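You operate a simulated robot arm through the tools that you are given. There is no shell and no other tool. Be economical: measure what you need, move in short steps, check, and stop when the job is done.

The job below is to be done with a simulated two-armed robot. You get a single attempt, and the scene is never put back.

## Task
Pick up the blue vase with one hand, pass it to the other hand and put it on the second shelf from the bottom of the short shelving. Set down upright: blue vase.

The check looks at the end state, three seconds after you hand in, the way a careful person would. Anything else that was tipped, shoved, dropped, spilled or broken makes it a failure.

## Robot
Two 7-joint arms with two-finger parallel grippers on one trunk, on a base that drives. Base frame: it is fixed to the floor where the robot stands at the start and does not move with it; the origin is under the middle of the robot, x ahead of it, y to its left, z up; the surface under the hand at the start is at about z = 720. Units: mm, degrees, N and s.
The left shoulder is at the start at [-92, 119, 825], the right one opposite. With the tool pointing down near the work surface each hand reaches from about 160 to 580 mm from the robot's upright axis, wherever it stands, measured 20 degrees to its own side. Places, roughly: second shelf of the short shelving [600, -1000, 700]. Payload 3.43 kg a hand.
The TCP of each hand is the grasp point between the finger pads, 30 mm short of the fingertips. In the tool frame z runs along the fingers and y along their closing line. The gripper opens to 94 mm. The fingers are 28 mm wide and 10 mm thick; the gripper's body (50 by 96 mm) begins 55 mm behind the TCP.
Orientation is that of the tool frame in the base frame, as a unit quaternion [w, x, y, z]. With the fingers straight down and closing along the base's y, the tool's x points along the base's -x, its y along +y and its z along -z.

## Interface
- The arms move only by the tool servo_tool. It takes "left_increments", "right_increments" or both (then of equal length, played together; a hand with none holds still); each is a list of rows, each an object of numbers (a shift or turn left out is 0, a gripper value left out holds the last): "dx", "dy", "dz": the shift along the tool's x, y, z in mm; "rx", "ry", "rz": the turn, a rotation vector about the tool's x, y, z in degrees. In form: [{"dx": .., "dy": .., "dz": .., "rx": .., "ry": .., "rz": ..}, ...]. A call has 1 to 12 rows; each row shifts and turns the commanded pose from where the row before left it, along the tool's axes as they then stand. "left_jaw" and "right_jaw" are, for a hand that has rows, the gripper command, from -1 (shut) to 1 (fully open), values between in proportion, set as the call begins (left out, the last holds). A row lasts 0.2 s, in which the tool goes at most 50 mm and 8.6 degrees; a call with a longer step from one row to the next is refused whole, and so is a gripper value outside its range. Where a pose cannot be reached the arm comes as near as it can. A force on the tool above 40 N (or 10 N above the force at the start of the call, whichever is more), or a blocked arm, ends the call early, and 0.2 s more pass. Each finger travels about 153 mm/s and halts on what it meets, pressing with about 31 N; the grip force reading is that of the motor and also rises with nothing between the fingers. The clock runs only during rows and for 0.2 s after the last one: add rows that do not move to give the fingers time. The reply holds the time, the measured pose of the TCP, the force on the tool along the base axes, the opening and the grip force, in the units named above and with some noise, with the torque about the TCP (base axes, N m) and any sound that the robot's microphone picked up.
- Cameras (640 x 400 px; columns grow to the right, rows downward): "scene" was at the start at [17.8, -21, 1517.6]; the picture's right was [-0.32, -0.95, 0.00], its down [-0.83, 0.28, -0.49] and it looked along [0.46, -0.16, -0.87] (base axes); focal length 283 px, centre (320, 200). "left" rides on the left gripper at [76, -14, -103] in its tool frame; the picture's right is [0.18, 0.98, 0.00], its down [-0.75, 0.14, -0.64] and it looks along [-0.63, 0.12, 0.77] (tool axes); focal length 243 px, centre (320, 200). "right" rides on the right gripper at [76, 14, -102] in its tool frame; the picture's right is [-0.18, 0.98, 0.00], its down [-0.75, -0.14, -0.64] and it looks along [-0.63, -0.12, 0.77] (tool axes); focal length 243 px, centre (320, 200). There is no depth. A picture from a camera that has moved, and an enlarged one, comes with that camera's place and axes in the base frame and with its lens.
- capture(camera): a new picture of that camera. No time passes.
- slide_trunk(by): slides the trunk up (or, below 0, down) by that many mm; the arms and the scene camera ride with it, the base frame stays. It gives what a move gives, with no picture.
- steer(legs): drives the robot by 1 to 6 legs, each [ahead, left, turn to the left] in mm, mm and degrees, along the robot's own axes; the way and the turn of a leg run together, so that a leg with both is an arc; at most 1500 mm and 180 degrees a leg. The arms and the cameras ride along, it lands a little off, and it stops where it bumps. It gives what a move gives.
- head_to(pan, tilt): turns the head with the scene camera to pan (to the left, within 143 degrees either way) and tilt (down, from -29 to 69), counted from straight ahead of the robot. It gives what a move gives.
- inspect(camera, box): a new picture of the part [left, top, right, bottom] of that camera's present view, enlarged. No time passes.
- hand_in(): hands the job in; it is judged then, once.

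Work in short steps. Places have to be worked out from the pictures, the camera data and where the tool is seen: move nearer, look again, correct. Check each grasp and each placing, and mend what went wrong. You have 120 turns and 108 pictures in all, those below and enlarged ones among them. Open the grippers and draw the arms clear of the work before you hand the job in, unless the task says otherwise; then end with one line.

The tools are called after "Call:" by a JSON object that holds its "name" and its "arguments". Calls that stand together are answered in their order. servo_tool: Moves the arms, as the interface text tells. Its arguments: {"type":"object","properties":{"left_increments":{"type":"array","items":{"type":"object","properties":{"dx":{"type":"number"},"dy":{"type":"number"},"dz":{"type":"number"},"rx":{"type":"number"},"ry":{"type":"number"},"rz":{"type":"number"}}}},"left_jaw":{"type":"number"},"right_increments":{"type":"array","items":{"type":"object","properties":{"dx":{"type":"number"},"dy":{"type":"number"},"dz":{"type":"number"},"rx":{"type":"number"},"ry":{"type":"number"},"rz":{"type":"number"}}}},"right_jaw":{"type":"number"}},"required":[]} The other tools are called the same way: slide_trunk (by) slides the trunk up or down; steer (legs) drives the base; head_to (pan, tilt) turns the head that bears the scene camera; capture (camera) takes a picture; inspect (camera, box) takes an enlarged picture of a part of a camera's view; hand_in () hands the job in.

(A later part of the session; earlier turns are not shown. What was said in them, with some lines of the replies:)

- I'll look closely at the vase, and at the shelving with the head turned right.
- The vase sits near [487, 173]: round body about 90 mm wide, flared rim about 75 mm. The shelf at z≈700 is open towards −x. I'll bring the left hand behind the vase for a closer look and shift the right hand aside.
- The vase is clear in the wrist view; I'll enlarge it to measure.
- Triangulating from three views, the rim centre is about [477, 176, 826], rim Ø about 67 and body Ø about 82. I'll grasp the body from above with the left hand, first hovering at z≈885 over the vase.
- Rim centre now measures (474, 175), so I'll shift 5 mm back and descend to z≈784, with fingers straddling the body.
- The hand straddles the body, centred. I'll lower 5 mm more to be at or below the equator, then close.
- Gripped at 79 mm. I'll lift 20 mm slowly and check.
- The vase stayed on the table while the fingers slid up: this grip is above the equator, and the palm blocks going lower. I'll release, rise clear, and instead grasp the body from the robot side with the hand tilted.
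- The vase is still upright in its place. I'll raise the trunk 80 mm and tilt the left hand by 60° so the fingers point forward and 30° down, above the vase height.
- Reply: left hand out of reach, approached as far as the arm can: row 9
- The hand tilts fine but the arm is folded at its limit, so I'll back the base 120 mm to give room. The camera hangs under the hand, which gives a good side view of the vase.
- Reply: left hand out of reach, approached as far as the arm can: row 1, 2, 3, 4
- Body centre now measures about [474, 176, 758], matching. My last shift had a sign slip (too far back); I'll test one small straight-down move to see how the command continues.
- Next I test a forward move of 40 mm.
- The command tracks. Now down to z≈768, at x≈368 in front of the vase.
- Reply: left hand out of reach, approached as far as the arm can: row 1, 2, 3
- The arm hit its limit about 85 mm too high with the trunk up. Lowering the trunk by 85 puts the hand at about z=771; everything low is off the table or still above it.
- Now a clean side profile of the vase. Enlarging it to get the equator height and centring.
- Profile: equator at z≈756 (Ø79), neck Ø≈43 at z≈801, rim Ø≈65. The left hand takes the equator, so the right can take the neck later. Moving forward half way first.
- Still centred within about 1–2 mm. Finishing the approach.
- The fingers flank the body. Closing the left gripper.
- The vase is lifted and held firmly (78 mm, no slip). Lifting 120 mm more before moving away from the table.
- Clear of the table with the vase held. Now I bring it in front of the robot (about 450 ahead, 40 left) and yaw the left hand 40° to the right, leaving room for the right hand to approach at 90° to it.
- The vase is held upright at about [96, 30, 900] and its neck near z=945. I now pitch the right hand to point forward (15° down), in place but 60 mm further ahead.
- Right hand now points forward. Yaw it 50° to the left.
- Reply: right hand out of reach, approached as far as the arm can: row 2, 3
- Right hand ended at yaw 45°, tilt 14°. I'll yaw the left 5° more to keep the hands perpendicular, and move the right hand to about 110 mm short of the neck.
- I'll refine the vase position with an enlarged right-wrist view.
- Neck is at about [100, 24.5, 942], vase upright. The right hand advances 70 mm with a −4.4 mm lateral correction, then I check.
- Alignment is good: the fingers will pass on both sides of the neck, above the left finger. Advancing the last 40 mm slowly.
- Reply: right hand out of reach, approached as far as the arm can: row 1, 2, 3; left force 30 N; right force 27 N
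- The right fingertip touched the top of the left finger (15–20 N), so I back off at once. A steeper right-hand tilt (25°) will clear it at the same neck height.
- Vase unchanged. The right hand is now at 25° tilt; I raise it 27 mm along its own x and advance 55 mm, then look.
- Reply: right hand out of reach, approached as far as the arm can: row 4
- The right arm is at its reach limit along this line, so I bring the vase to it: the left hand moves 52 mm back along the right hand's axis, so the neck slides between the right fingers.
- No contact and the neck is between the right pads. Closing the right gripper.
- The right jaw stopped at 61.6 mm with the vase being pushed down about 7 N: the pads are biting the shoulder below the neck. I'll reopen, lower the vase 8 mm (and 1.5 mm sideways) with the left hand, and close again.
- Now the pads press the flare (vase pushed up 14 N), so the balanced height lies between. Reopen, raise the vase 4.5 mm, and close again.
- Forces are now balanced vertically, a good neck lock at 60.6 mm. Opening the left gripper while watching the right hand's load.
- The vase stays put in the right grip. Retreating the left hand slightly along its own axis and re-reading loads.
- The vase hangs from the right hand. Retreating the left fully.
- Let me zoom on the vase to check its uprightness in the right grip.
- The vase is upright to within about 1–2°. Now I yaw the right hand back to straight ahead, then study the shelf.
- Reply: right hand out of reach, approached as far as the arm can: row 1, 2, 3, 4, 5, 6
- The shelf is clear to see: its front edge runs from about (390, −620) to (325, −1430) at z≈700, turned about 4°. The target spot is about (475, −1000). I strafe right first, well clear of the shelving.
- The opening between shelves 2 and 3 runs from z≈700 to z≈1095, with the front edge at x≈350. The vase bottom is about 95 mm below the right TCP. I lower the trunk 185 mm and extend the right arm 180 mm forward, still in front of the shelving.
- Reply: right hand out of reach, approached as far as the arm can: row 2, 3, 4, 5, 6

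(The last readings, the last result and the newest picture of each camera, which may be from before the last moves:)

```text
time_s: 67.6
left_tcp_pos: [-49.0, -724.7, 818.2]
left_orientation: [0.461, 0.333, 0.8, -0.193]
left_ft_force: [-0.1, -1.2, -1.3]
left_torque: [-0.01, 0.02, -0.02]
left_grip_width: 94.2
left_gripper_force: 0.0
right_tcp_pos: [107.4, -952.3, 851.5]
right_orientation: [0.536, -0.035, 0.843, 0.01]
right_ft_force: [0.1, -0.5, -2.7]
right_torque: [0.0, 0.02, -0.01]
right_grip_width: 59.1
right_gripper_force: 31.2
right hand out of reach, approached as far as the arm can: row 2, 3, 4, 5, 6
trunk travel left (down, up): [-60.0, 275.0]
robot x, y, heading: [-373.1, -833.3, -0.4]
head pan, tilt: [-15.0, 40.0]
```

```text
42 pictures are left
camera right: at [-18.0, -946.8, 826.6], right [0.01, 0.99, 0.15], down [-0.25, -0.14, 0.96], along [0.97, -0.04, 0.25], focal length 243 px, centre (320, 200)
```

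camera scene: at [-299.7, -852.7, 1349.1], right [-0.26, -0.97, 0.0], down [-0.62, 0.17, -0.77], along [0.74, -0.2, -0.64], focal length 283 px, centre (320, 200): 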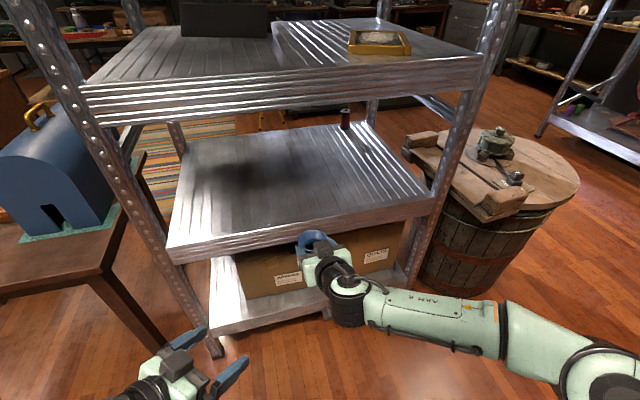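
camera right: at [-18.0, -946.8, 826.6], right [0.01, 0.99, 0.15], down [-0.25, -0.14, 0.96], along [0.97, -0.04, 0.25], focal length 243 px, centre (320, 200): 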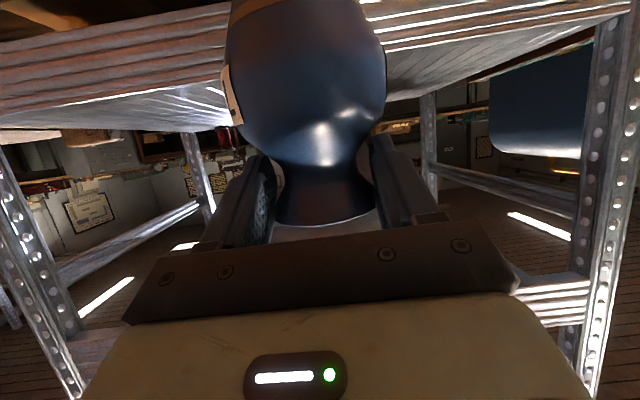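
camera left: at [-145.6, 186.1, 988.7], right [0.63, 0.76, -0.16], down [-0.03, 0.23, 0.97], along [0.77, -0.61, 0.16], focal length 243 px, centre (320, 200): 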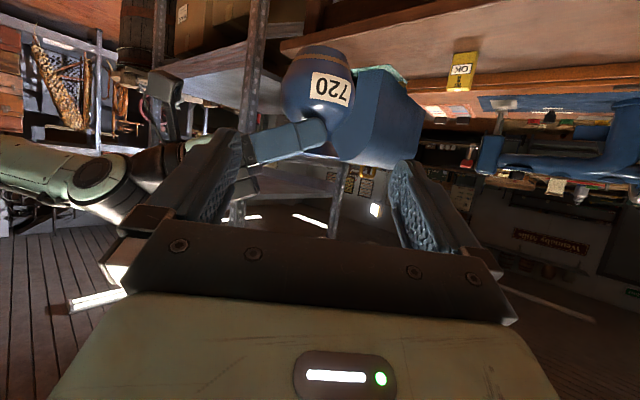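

Right TCP is now 480 mm ahead, which is enough. I tuck the left hand back and drive 190 mm forward, so the vase is just before the edge, then check heights.

Call:
{"name": "servo_tool", "arguments": {"left_increments": [{"dz": -40}, {"dz": -40}, {}]}}

Call:
{"name": "steer", "arguments": {"legs": [[180, 0, 0]]}}

Call:
{"name": "capture", "arguments": {"camera": "scene"}}

Call:
{"name": "capture", "arguments": {"camera": "right"}}

```text
time_s: 68.4
left_tcp_pos: [-100.5, -676.0, 857.4]
left_orientation: [0.461, 0.334, 0.8, -0.192]
left_ft_force: [0.6, 0.2, 0.6]
left_torque: [0.0, -0.02, -0.02]
left_grip_width: 94.1
left_gripper_force: 0.0
right_tcp_pos: [106.8, -952.4, 852.7]
right_orientation: [0.538, -0.036, 0.842, 0.011]
right_ft_force: [0.4, 0.0, -3.2]
right_torque: [-0.02, 0.01, -0.02]
right_grip_width: 59.5
right_gripper_force: 30.6
trunk travel left (down, up): [-60.0, 275.0]
robot x, y, heading: [-371.9, -826.5, -0.1]
head pan, tilt: [-15.0, 40.0]
```

```text
time_s: 69.9
left_tcp_pos: [81.5, -676.9, 856.0]
left_orientation: [0.461, 0.332, 0.801, -0.192]
left_ft_force: [0.6, 0.4, -0.2]
left_torque: [-0.01, 0.0, 0.02]
left_grip_width: 93.8
left_gripper_force: 0.0
right_tcp_pos: [288.5, -950.9, 852.4]
right_orientation: [0.537, -0.037, 0.843, 0.012]
right_ft_force: [0.0, 0.0, -2.7]
right_torque: [0.01, 0.04, 0.02]
right_grip_width: 59.3
right_gripper_force: 30.9
trunk travel left (down, up): [-60.0, 275.0]
robot x, y, heading: [-190.7, -830.7, -0.2]
head pan, tilt: [-15.0, 40.0]
```

```text
41 pictures are left
camera scene: at [-118.1, -852.9, 1349.1], right [-0.26, -0.97, 0.0], down [-0.62, 0.17, -0.77], along [0.74, -0.2, -0.64], focal length 283 px, centre (320, 200)
```

scene: 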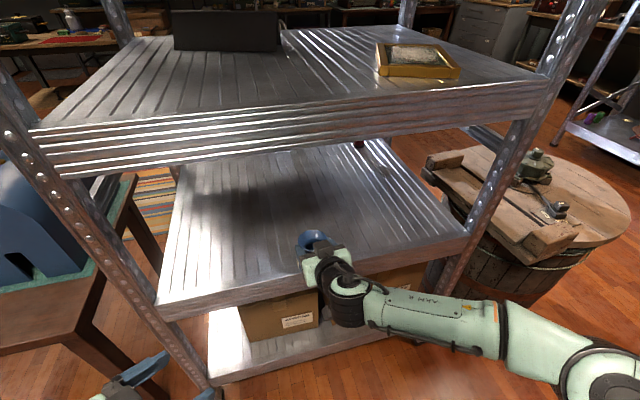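

```text
40 pictures are left
camera right: at [163.3, -946.6, 826.5], right [0.01, 0.99, 0.15], down [-0.25, -0.14, 0.96], along [0.97, -0.04, 0.25], focal length 243 px, centre (320, 200)
```

right: 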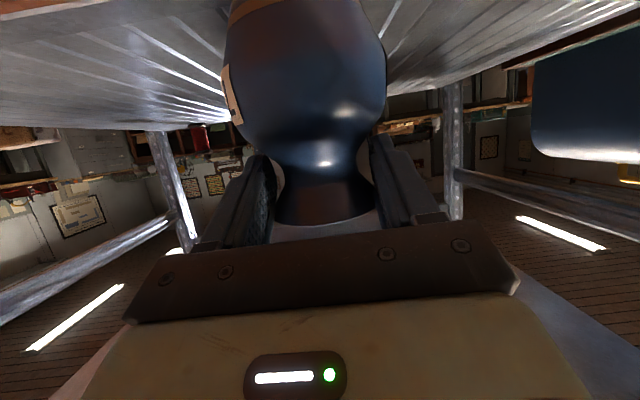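

Vase is just at the edge with ample clearance over it. Driving 165 mm further in.

Call:
{"name": "steer", "arguments": {"legs": [[165, 0, 0]]}}

Call:
{"name": "head_to", "arguments": {"pan": -12, "tilt": 48}}

Call:
{"name": "capture", "arguments": {"camera": "scene"}}

Call:
{"name": "capture", "arguments": {"camera": "left"}}

```text
time_s: 71.3
left_tcp_pos: [245.1, -677.4, 858.4]
left_orientation: [0.461, 0.331, 0.801, -0.191]
left_ft_force: [0.3, 0.1, 0.9]
left_torque: [-0.02, 0.02, 0.0]
left_grip_width: 94.0
left_gripper_force: 0.1
right_tcp_pos: [452.5, -951.7, 852.0]
right_orientation: [0.536, -0.037, 0.843, 0.011]
right_ft_force: [-0.3, -0.5, -2.5]
right_torque: [0.0, 0.03, -0.01]
right_grip_width: 59.3
right_gripper_force: 30.8
trunk travel left (down, up): [-60.0, 275.0]
robot x, y, heading: [-30.5, -830.7, -0.1]
head pan, tilt: [-15.0, 40.0]
```

```text
time_s: 72.0
left_tcp_pos: [244.5, -676.0, 857.5]
left_orientation: [0.462, 0.331, 0.8, -0.192]
left_ft_force: [-0.3, -0.2, -0.1]
left_torque: [-0.03, 0.03, -0.02]
left_grip_width: 94.1
left_gripper_force: 0.1
right_tcp_pos: [451.1, -950.4, 852.3]
right_orientation: [0.538, -0.037, 0.842, 0.011]
right_ft_force: [0.8, 0.5, -2.6]
right_torque: [-0.03, 0.05, 0.05]
right_grip_width: 59.2
right_gripper_force: 31.0
trunk travel left (down, up): [-60.0, 275.0]
robot x, y, heading: [-33.1, -832.5, -0.3]
head pan, tilt: [-12.0, 48.0]
```

```text
39 pictures are left
camera scene: at [39.4, -847.3, 1337.7], right [-0.21, -0.98, 0.0], down [-0.73, 0.15, -0.67], along [0.65, -0.14, -0.74], focal length 283 px, centre (320, 200)
```

scene: 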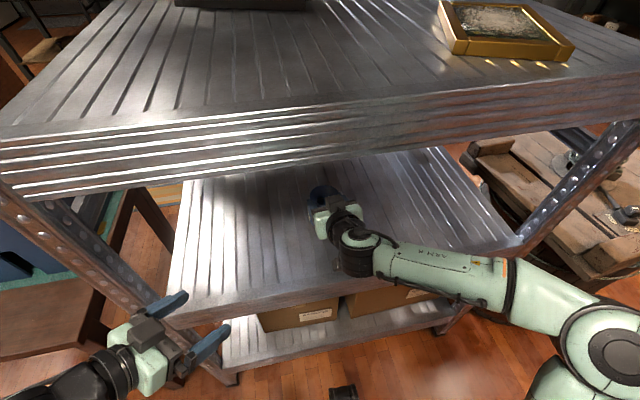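

```text
38 pictures are left
camera left: at [145.2, -596.1, 841.8], right [0.63, 0.76, -0.16], down [-0.03, 0.23, 0.97], along [0.78, -0.61, 0.16], focal length 243 px, centre (320, 200)
```

left: 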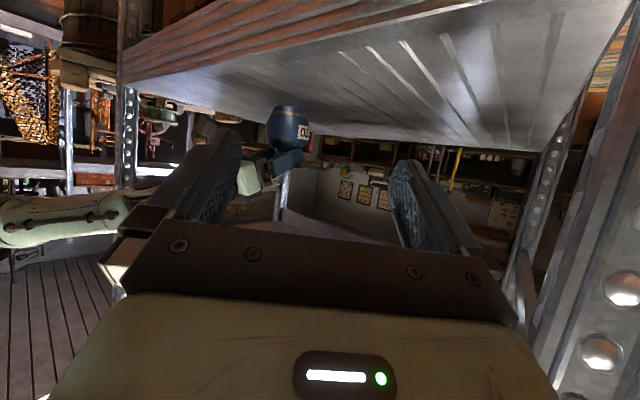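

The left wrist camera gives a fine side view of the vase over the shelf. Zooming to judge height and tilt.

Call:
{"name": "inspect", "arguments": {"camera": "left", "box": [230, 80, 350, 200]}}

```text
3.33 times, centred on (290, 140) of left
camera zoom: at [145.2, -596.1, 841.8], right [0.63, 0.76, -0.16], down [-0.03, 0.23, 0.97], along [0.78, -0.61, 0.16], focal length 809 px, centre (420, 400)
```

zoom: 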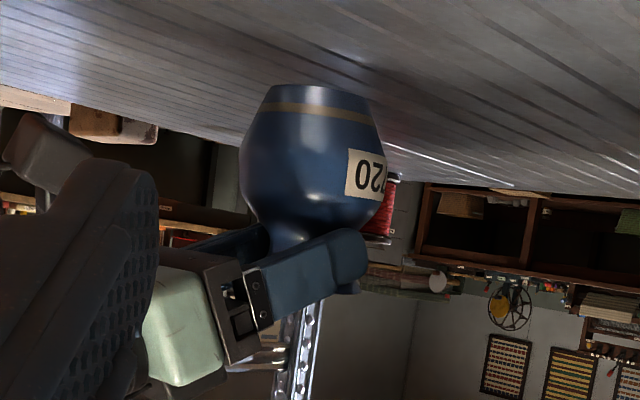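

The vase looks upright. Lowering 35 mm with the arm and viewing again.

Call:
{"name": "servo_tool", "arguments": {"right_increments": [{"dx": 10.6, "dy": 0.2, "dz": 4.9}, {"dx": 10.6, "dy": 0.2, "dz": 4.9}, {"dx": 10.6, "dy": 0.2, "dz": 4.9}, {}]}}

Call:
{"name": "inspect", "arguments": {"camera": "left", "box": [230, 80, 350, 200]}}

```text
time_s: 72.8
left_tcp_pos: [244.3, -676.0, 856.9]
left_orientation: [0.463, 0.331, 0.8, -0.191]
left_ft_force: [-0.1, -0.2, 0.9]
left_torque: [0.05, -0.03, -0.05]
left_grip_width: 93.9
left_gripper_force: 0.0
right_tcp_pos: [451.9, -952.8, 832.3]
right_orientation: [0.549, -0.04, 0.835, 0.01]
right_ft_force: [1.4, -0.2, 9.2]
right_torque: [0.23, -0.41, 0.01]
right_grip_width: 59.1
right_gripper_force: 31.0
right hand out of reach, approached as far as the arm can: row 2
trunk travel left (down, up): [-60.0, 275.0]
robot x, y, heading: [-27.7, -833.2, 0.1]
head pan, tilt: [-12.0, 48.0]
stopped in row 4 (right hand): the force on the tool passed its limit at 46 N (the readings are from after the stop); the commanded pose is now the measured one
```

```text
3.33 times, centred on (290, 140) of left
camera zoom: at [145.2, -596.1, 841.7], right [0.63, 0.76, -0.16], down [-0.03, 0.23, 0.97], along [0.78, -0.61, 0.16], focal length 809 px, centre (420, 400)
```

zoom: 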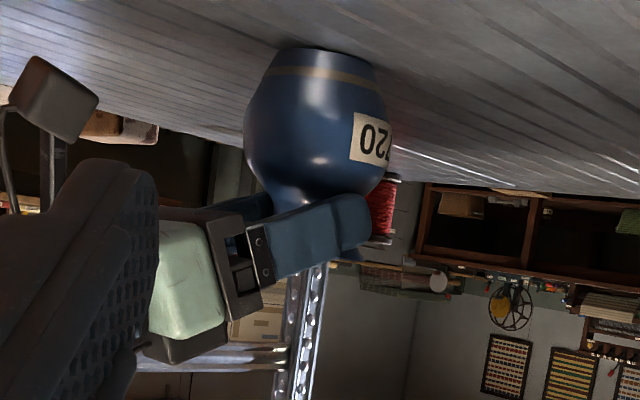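

Contact: the vase bottom met the shelf (46 N peak, now 12 N residual). I ease up 2 mm to relieve the press and inspect the base.

Call:
{"name": "servo_tool", "arguments": {"right_increments": [{"dx": -1.8, "dz": -0.8}, {}, {}]}}

Call:
{"name": "inspect", "arguments": {"camera": "left", "box": [260, 80, 330, 150]}}

Call:
{"name": "inspect", "arguments": {"camera": "scene", "box": [270, 160, 400, 280]}}

Call:
{"name": "capture", "arguments": {"camera": "right"}}

```text
time_s: 73.6
left_tcp_pos: [243.6, -676.1, 857.0]
left_orientation: [0.462, 0.332, 0.8, -0.192]
left_ft_force: [-0.5, -1.0, -0.7]
left_torque: [-0.02, 0.05, -0.01]
left_grip_width: 94.2
left_gripper_force: 0.0
right_tcp_pos: [451.6, -953.0, 833.0]
right_orientation: [0.548, -0.039, 0.836, 0.01]
right_ft_force: [3.0, 0.9, 6.8]
right_torque: [0.28, -0.59, -0.02]
right_grip_width: 59.1
right_gripper_force: 30.7
trunk travel left (down, up): [-60.0, 275.0]
robot x, y, heading: [-28.3, -828.9, -0.1]
head pan, tilt: [-12.0, 48.0]
```

```text
5.71 times, centred on (295, 115) of left
camera zoom: at [145.0, -596.1, 841.8], right [0.63, 0.76, -0.16], down [-0.03, 0.23, 0.97], along [0.78, -0.61, 0.16], focal length 1386 px, centre (463, 686)
```

zoom: 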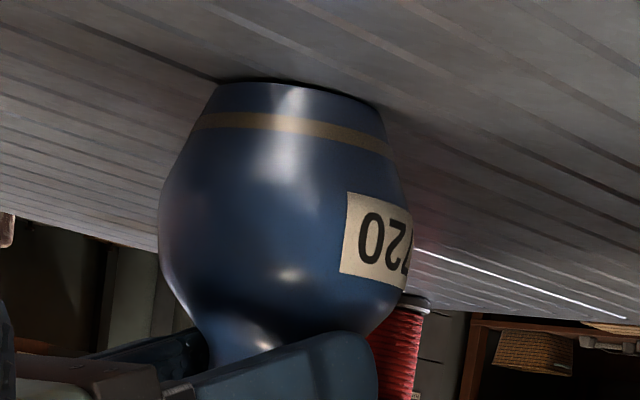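

```text
3.33 times, centred on (335, 220) of scene
camera zoom: at [38.9, -847.1, 1337.7], right [-0.21, -0.98, 0.0], down [-0.73, 0.15, -0.67], along [0.65, -0.14, -0.74], focal length 942 px, centre (270, 133)
```

zoom: 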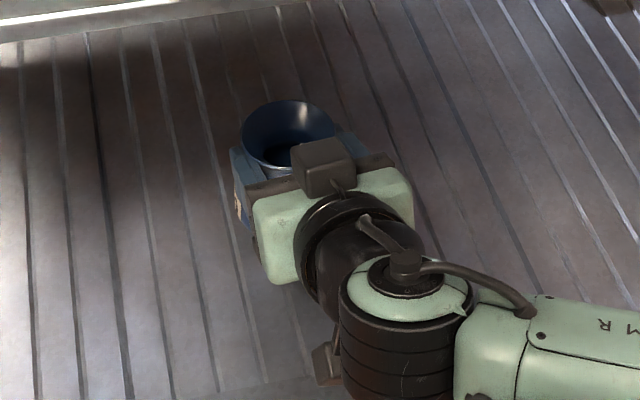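

```text
33 pictures are left
camera right: at [326.9, -948.9, 804.4], right [0.0, 0.99, 0.14], down [-0.28, -0.14, 0.95], along [0.96, -0.04, 0.27], focal length 243 px, centre (320, 200)
```

right: 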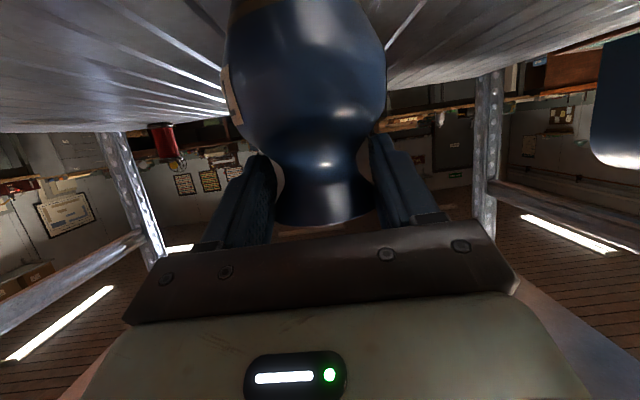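

The base is in contact and nearly flat. Easing up another 1.5 mm to leave only a light load, then releasing.

Call:
{"name": "servo_tool", "arguments": {"right_increments": [{"dx": -1.4, "dz": -0.6}, {}, {}]}}

```text
time_s: 74.4
left_tcp_pos: [243.7, -675.7, 856.6]
left_orientation: [0.461, 0.332, 0.8, -0.192]
left_ft_force: [-0.3, 0.0, -0.1]
left_torque: [0.01, -0.04, 0.01]
left_grip_width: 94.1
left_gripper_force: 0.1
right_tcp_pos: [452.0, -954.4, 833.3]
right_orientation: [0.546, -0.038, 0.837, 0.008]
right_ft_force: [-0.4, 0.9, 0.4]
right_torque: [0.1, 0.0, 0.04]
right_grip_width: 59.1
right_gripper_force: 30.6
trunk travel left (down, up): [-60.0, 275.0]
robot x, y, heading: [-30.7, -835.3, -0.0]
head pan, tilt: [-12.0, 48.0]
```

Load is about the vase's own weight: it's resting on the shelf. Opening the right gripper.

Call:
{"name": "servo_tool", "arguments": {"right_increments": [{}, {}, {}, {}], "right_jaw": 1}}

Call:
{"name": "inspect", "arguments": {"camera": "left", "box": [240, 70, 350, 180]}}

Call:
{"name": "capture", "arguments": {"camera": "right"}}

```text
time_s: 75.4
left_tcp_pos: [243.3, -676.4, 857.1]
left_orientation: [0.462, 0.331, 0.801, -0.191]
left_ft_force: [0.2, -0.1, -0.3]
left_torque: [0.03, -0.04, 0.0]
left_grip_width: 94.1
left_gripper_force: 0.1
right_tcp_pos: [451.5, -954.1, 834.1]
right_orientation: [0.547, -0.039, 0.836, 0.01]
right_ft_force: [0.8, -0.3, 0.4]
right_torque: [-0.01, -0.02, 0.02]
right_grip_width: 94.0
right_gripper_force: 0.0
trunk travel left (down, up): [-60.0, 275.0]
robot x, y, heading: [-28.6, -834.7, 0.1]
head pan, tilt: [-12.0, 48.0]
```

```text
3.64 times, centred on (295, 125) of left
camera zoom: at [145.0, -596.2, 841.8], right [0.63, 0.76, -0.16], down [-0.03, 0.23, 0.97], along [0.78, -0.61, 0.16], focal length 882 px, centre (411, 473)
```

zoom: 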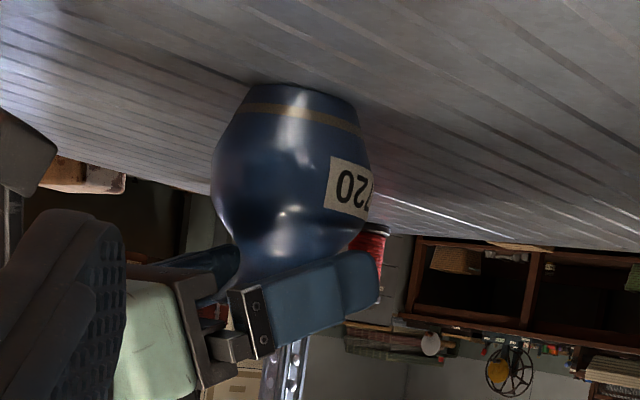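

```text
31 pictures are left
camera right: at [326.8, -949.7, 805.5], right [0.0, 0.99, 0.14], down [-0.28, -0.14, 0.95], along [0.96, -0.04, 0.27], focal length 243 px, centre (320, 200)
```

right: 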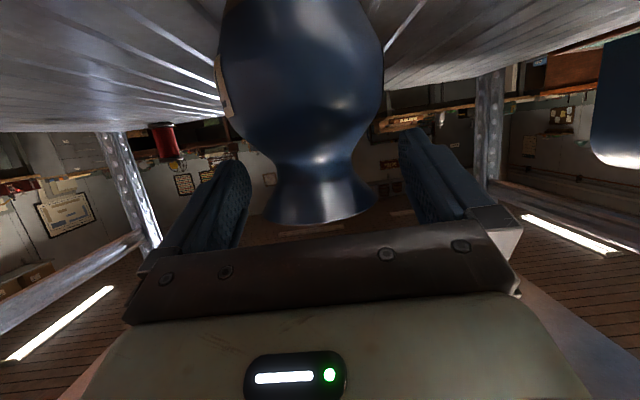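

The vase stands free and upright, with clear gaps to both fingers. I back out straight with the base, first 70 mm.

Call:
{"name": "steer", "arguments": {"legs": [[-70, 0, 0]]}}

Call:
{"name": "capture", "arguments": {"camera": "right"}}

```text
time_s: 76.5
left_tcp_pos: [171.8, -676.5, 858.4]
left_orientation: [0.462, 0.332, 0.8, -0.191]
left_ft_force: [-1.1, -0.1, 0.7]
left_torque: [-0.01, 0.0, 0.01]
left_grip_width: 93.8
left_gripper_force: 0.0
right_tcp_pos: [380.4, -954.1, 835.3]
right_orientation: [0.548, -0.038, 0.836, 0.009]
right_ft_force: [-0.1, -0.1, 0.9]
right_torque: [0.04, 0.0, -0.01]
right_grip_width: 94.2
right_gripper_force: 0.1
trunk travel left (down, up): [-60.0, 275.0]
robot x, y, heading: [-100.7, -831.1, 0.1]
head pan, tilt: [-12.0, 48.0]
```

```text
30 pictures are left
camera right: at [254.7, -949.9, 805.6], right [0.0, 0.99, 0.14], down [-0.28, -0.14, 0.95], along [0.96, -0.04, 0.27], focal length 243 px, centre (320, 200)
```

right: 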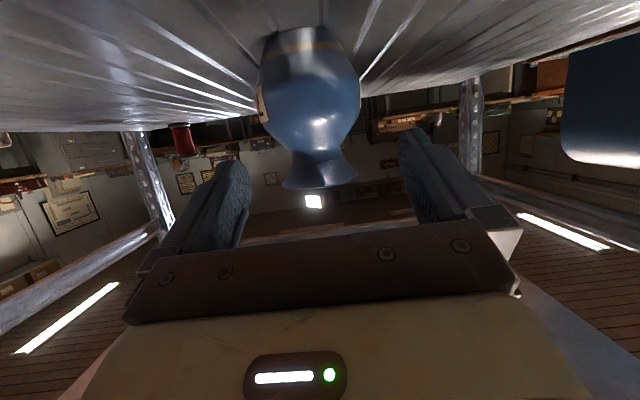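

The fingers are clear of the vase, which stands upright. Backing off fully and taking a final look.

Call:
{"name": "steer", "arguments": {"legs": [[-250, 0, 0]]}}

Call:
{"name": "head_to", "arguments": {"pan": -10, "tilt": 35}}

Call:
{"name": "capture", "arguments": {"camera": "scene"}}

Call:
{"name": "capture", "arguments": {"camera": "right"}}

```text
time_s: 78.2
left_tcp_pos: [-72.5, -677.3, 856.5]
left_orientation: [0.461, 0.334, 0.799, -0.193]
left_ft_force: [1.3, 0.1, 0.0]
left_torque: [0.0, -0.03, 0.04]
left_grip_width: 93.9
left_gripper_force: 0.0
right_tcp_pos: [133.2, -954.7, 834.3]
right_orientation: [0.547, -0.037, 0.836, 0.008]
right_ft_force: [-0.2, 0.0, -0.1]
right_torque: [0.0, -0.04, 0.0]
right_grip_width: 94.2
right_gripper_force: 0.1
trunk travel left (down, up): [-60.0, 275.0]
robot x, y, heading: [-347.7, -831.5, -0.2]
head pan, tilt: [-12.0, 48.0]
```

```text
time_s: 79.0
left_tcp_pos: [-72.2, -676.0, 857.4]
left_orientation: [0.461, 0.332, 0.8, -0.192]
left_ft_force: [0.1, 0.7, 0.1]
left_torque: [-0.03, 0.0, 0.0]
left_grip_width: 94.1
left_gripper_force: 0.0
right_tcp_pos: [133.4, -955.6, 834.9]
right_orientation: [0.547, -0.037, 0.836, 0.009]
right_ft_force: [1.1, -1.0, 0.1]
right_torque: [0.04, 0.01, 0.04]
right_grip_width: 94.1
right_gripper_force: 0.0
trunk travel left (down, up): [-60.0, 275.0]
robot x, y, heading: [-345.0, -826.7, -0.2]
head pan, tilt: [-10.0, 35.0]
```

```text
29 pictures are left
camera scene: at [-268.1, -845.9, 1356.6], right [-0.18, -0.98, 0.0], down [-0.56, 0.1, -0.82], along [0.81, -0.14, -0.57], focal length 283 px, centre (320, 200)
```

scene: 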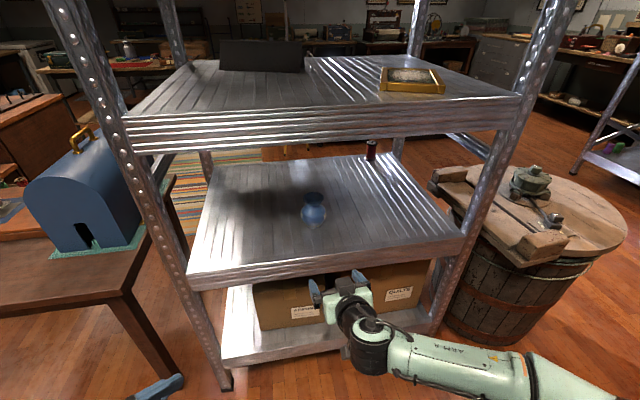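

```text
28 pictures are left
camera right: at [9.8, -950.1, 805.5], right [0.0, 0.99, 0.14], down [-0.28, -0.14, 0.95], along [0.96, -0.04, 0.27], focal length 243 px, centre (320, 200)
```

right: 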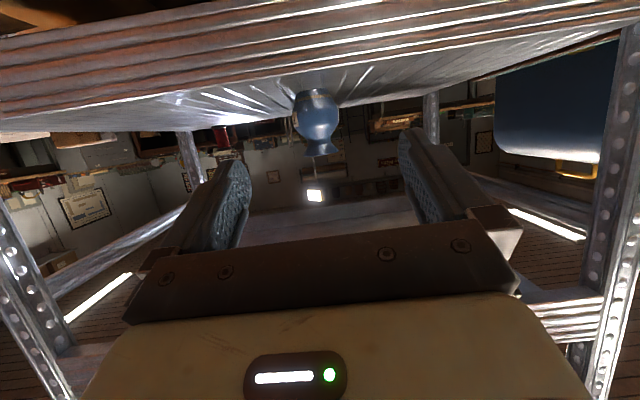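

The vase stands upright on the second shelf from the bottom, both grippers are open and clear, and nothing else was moved. Handing in.

Call:
{"name": "hand_in", "arguments": {}}

```text
The job is handed in.
```

The blue vase was picked up with the left hand, passed to the right, and stands upright on the second shelf from the bottom of the short shelving; nothing else looked disturbed in the last pictures, and the job is handed in.
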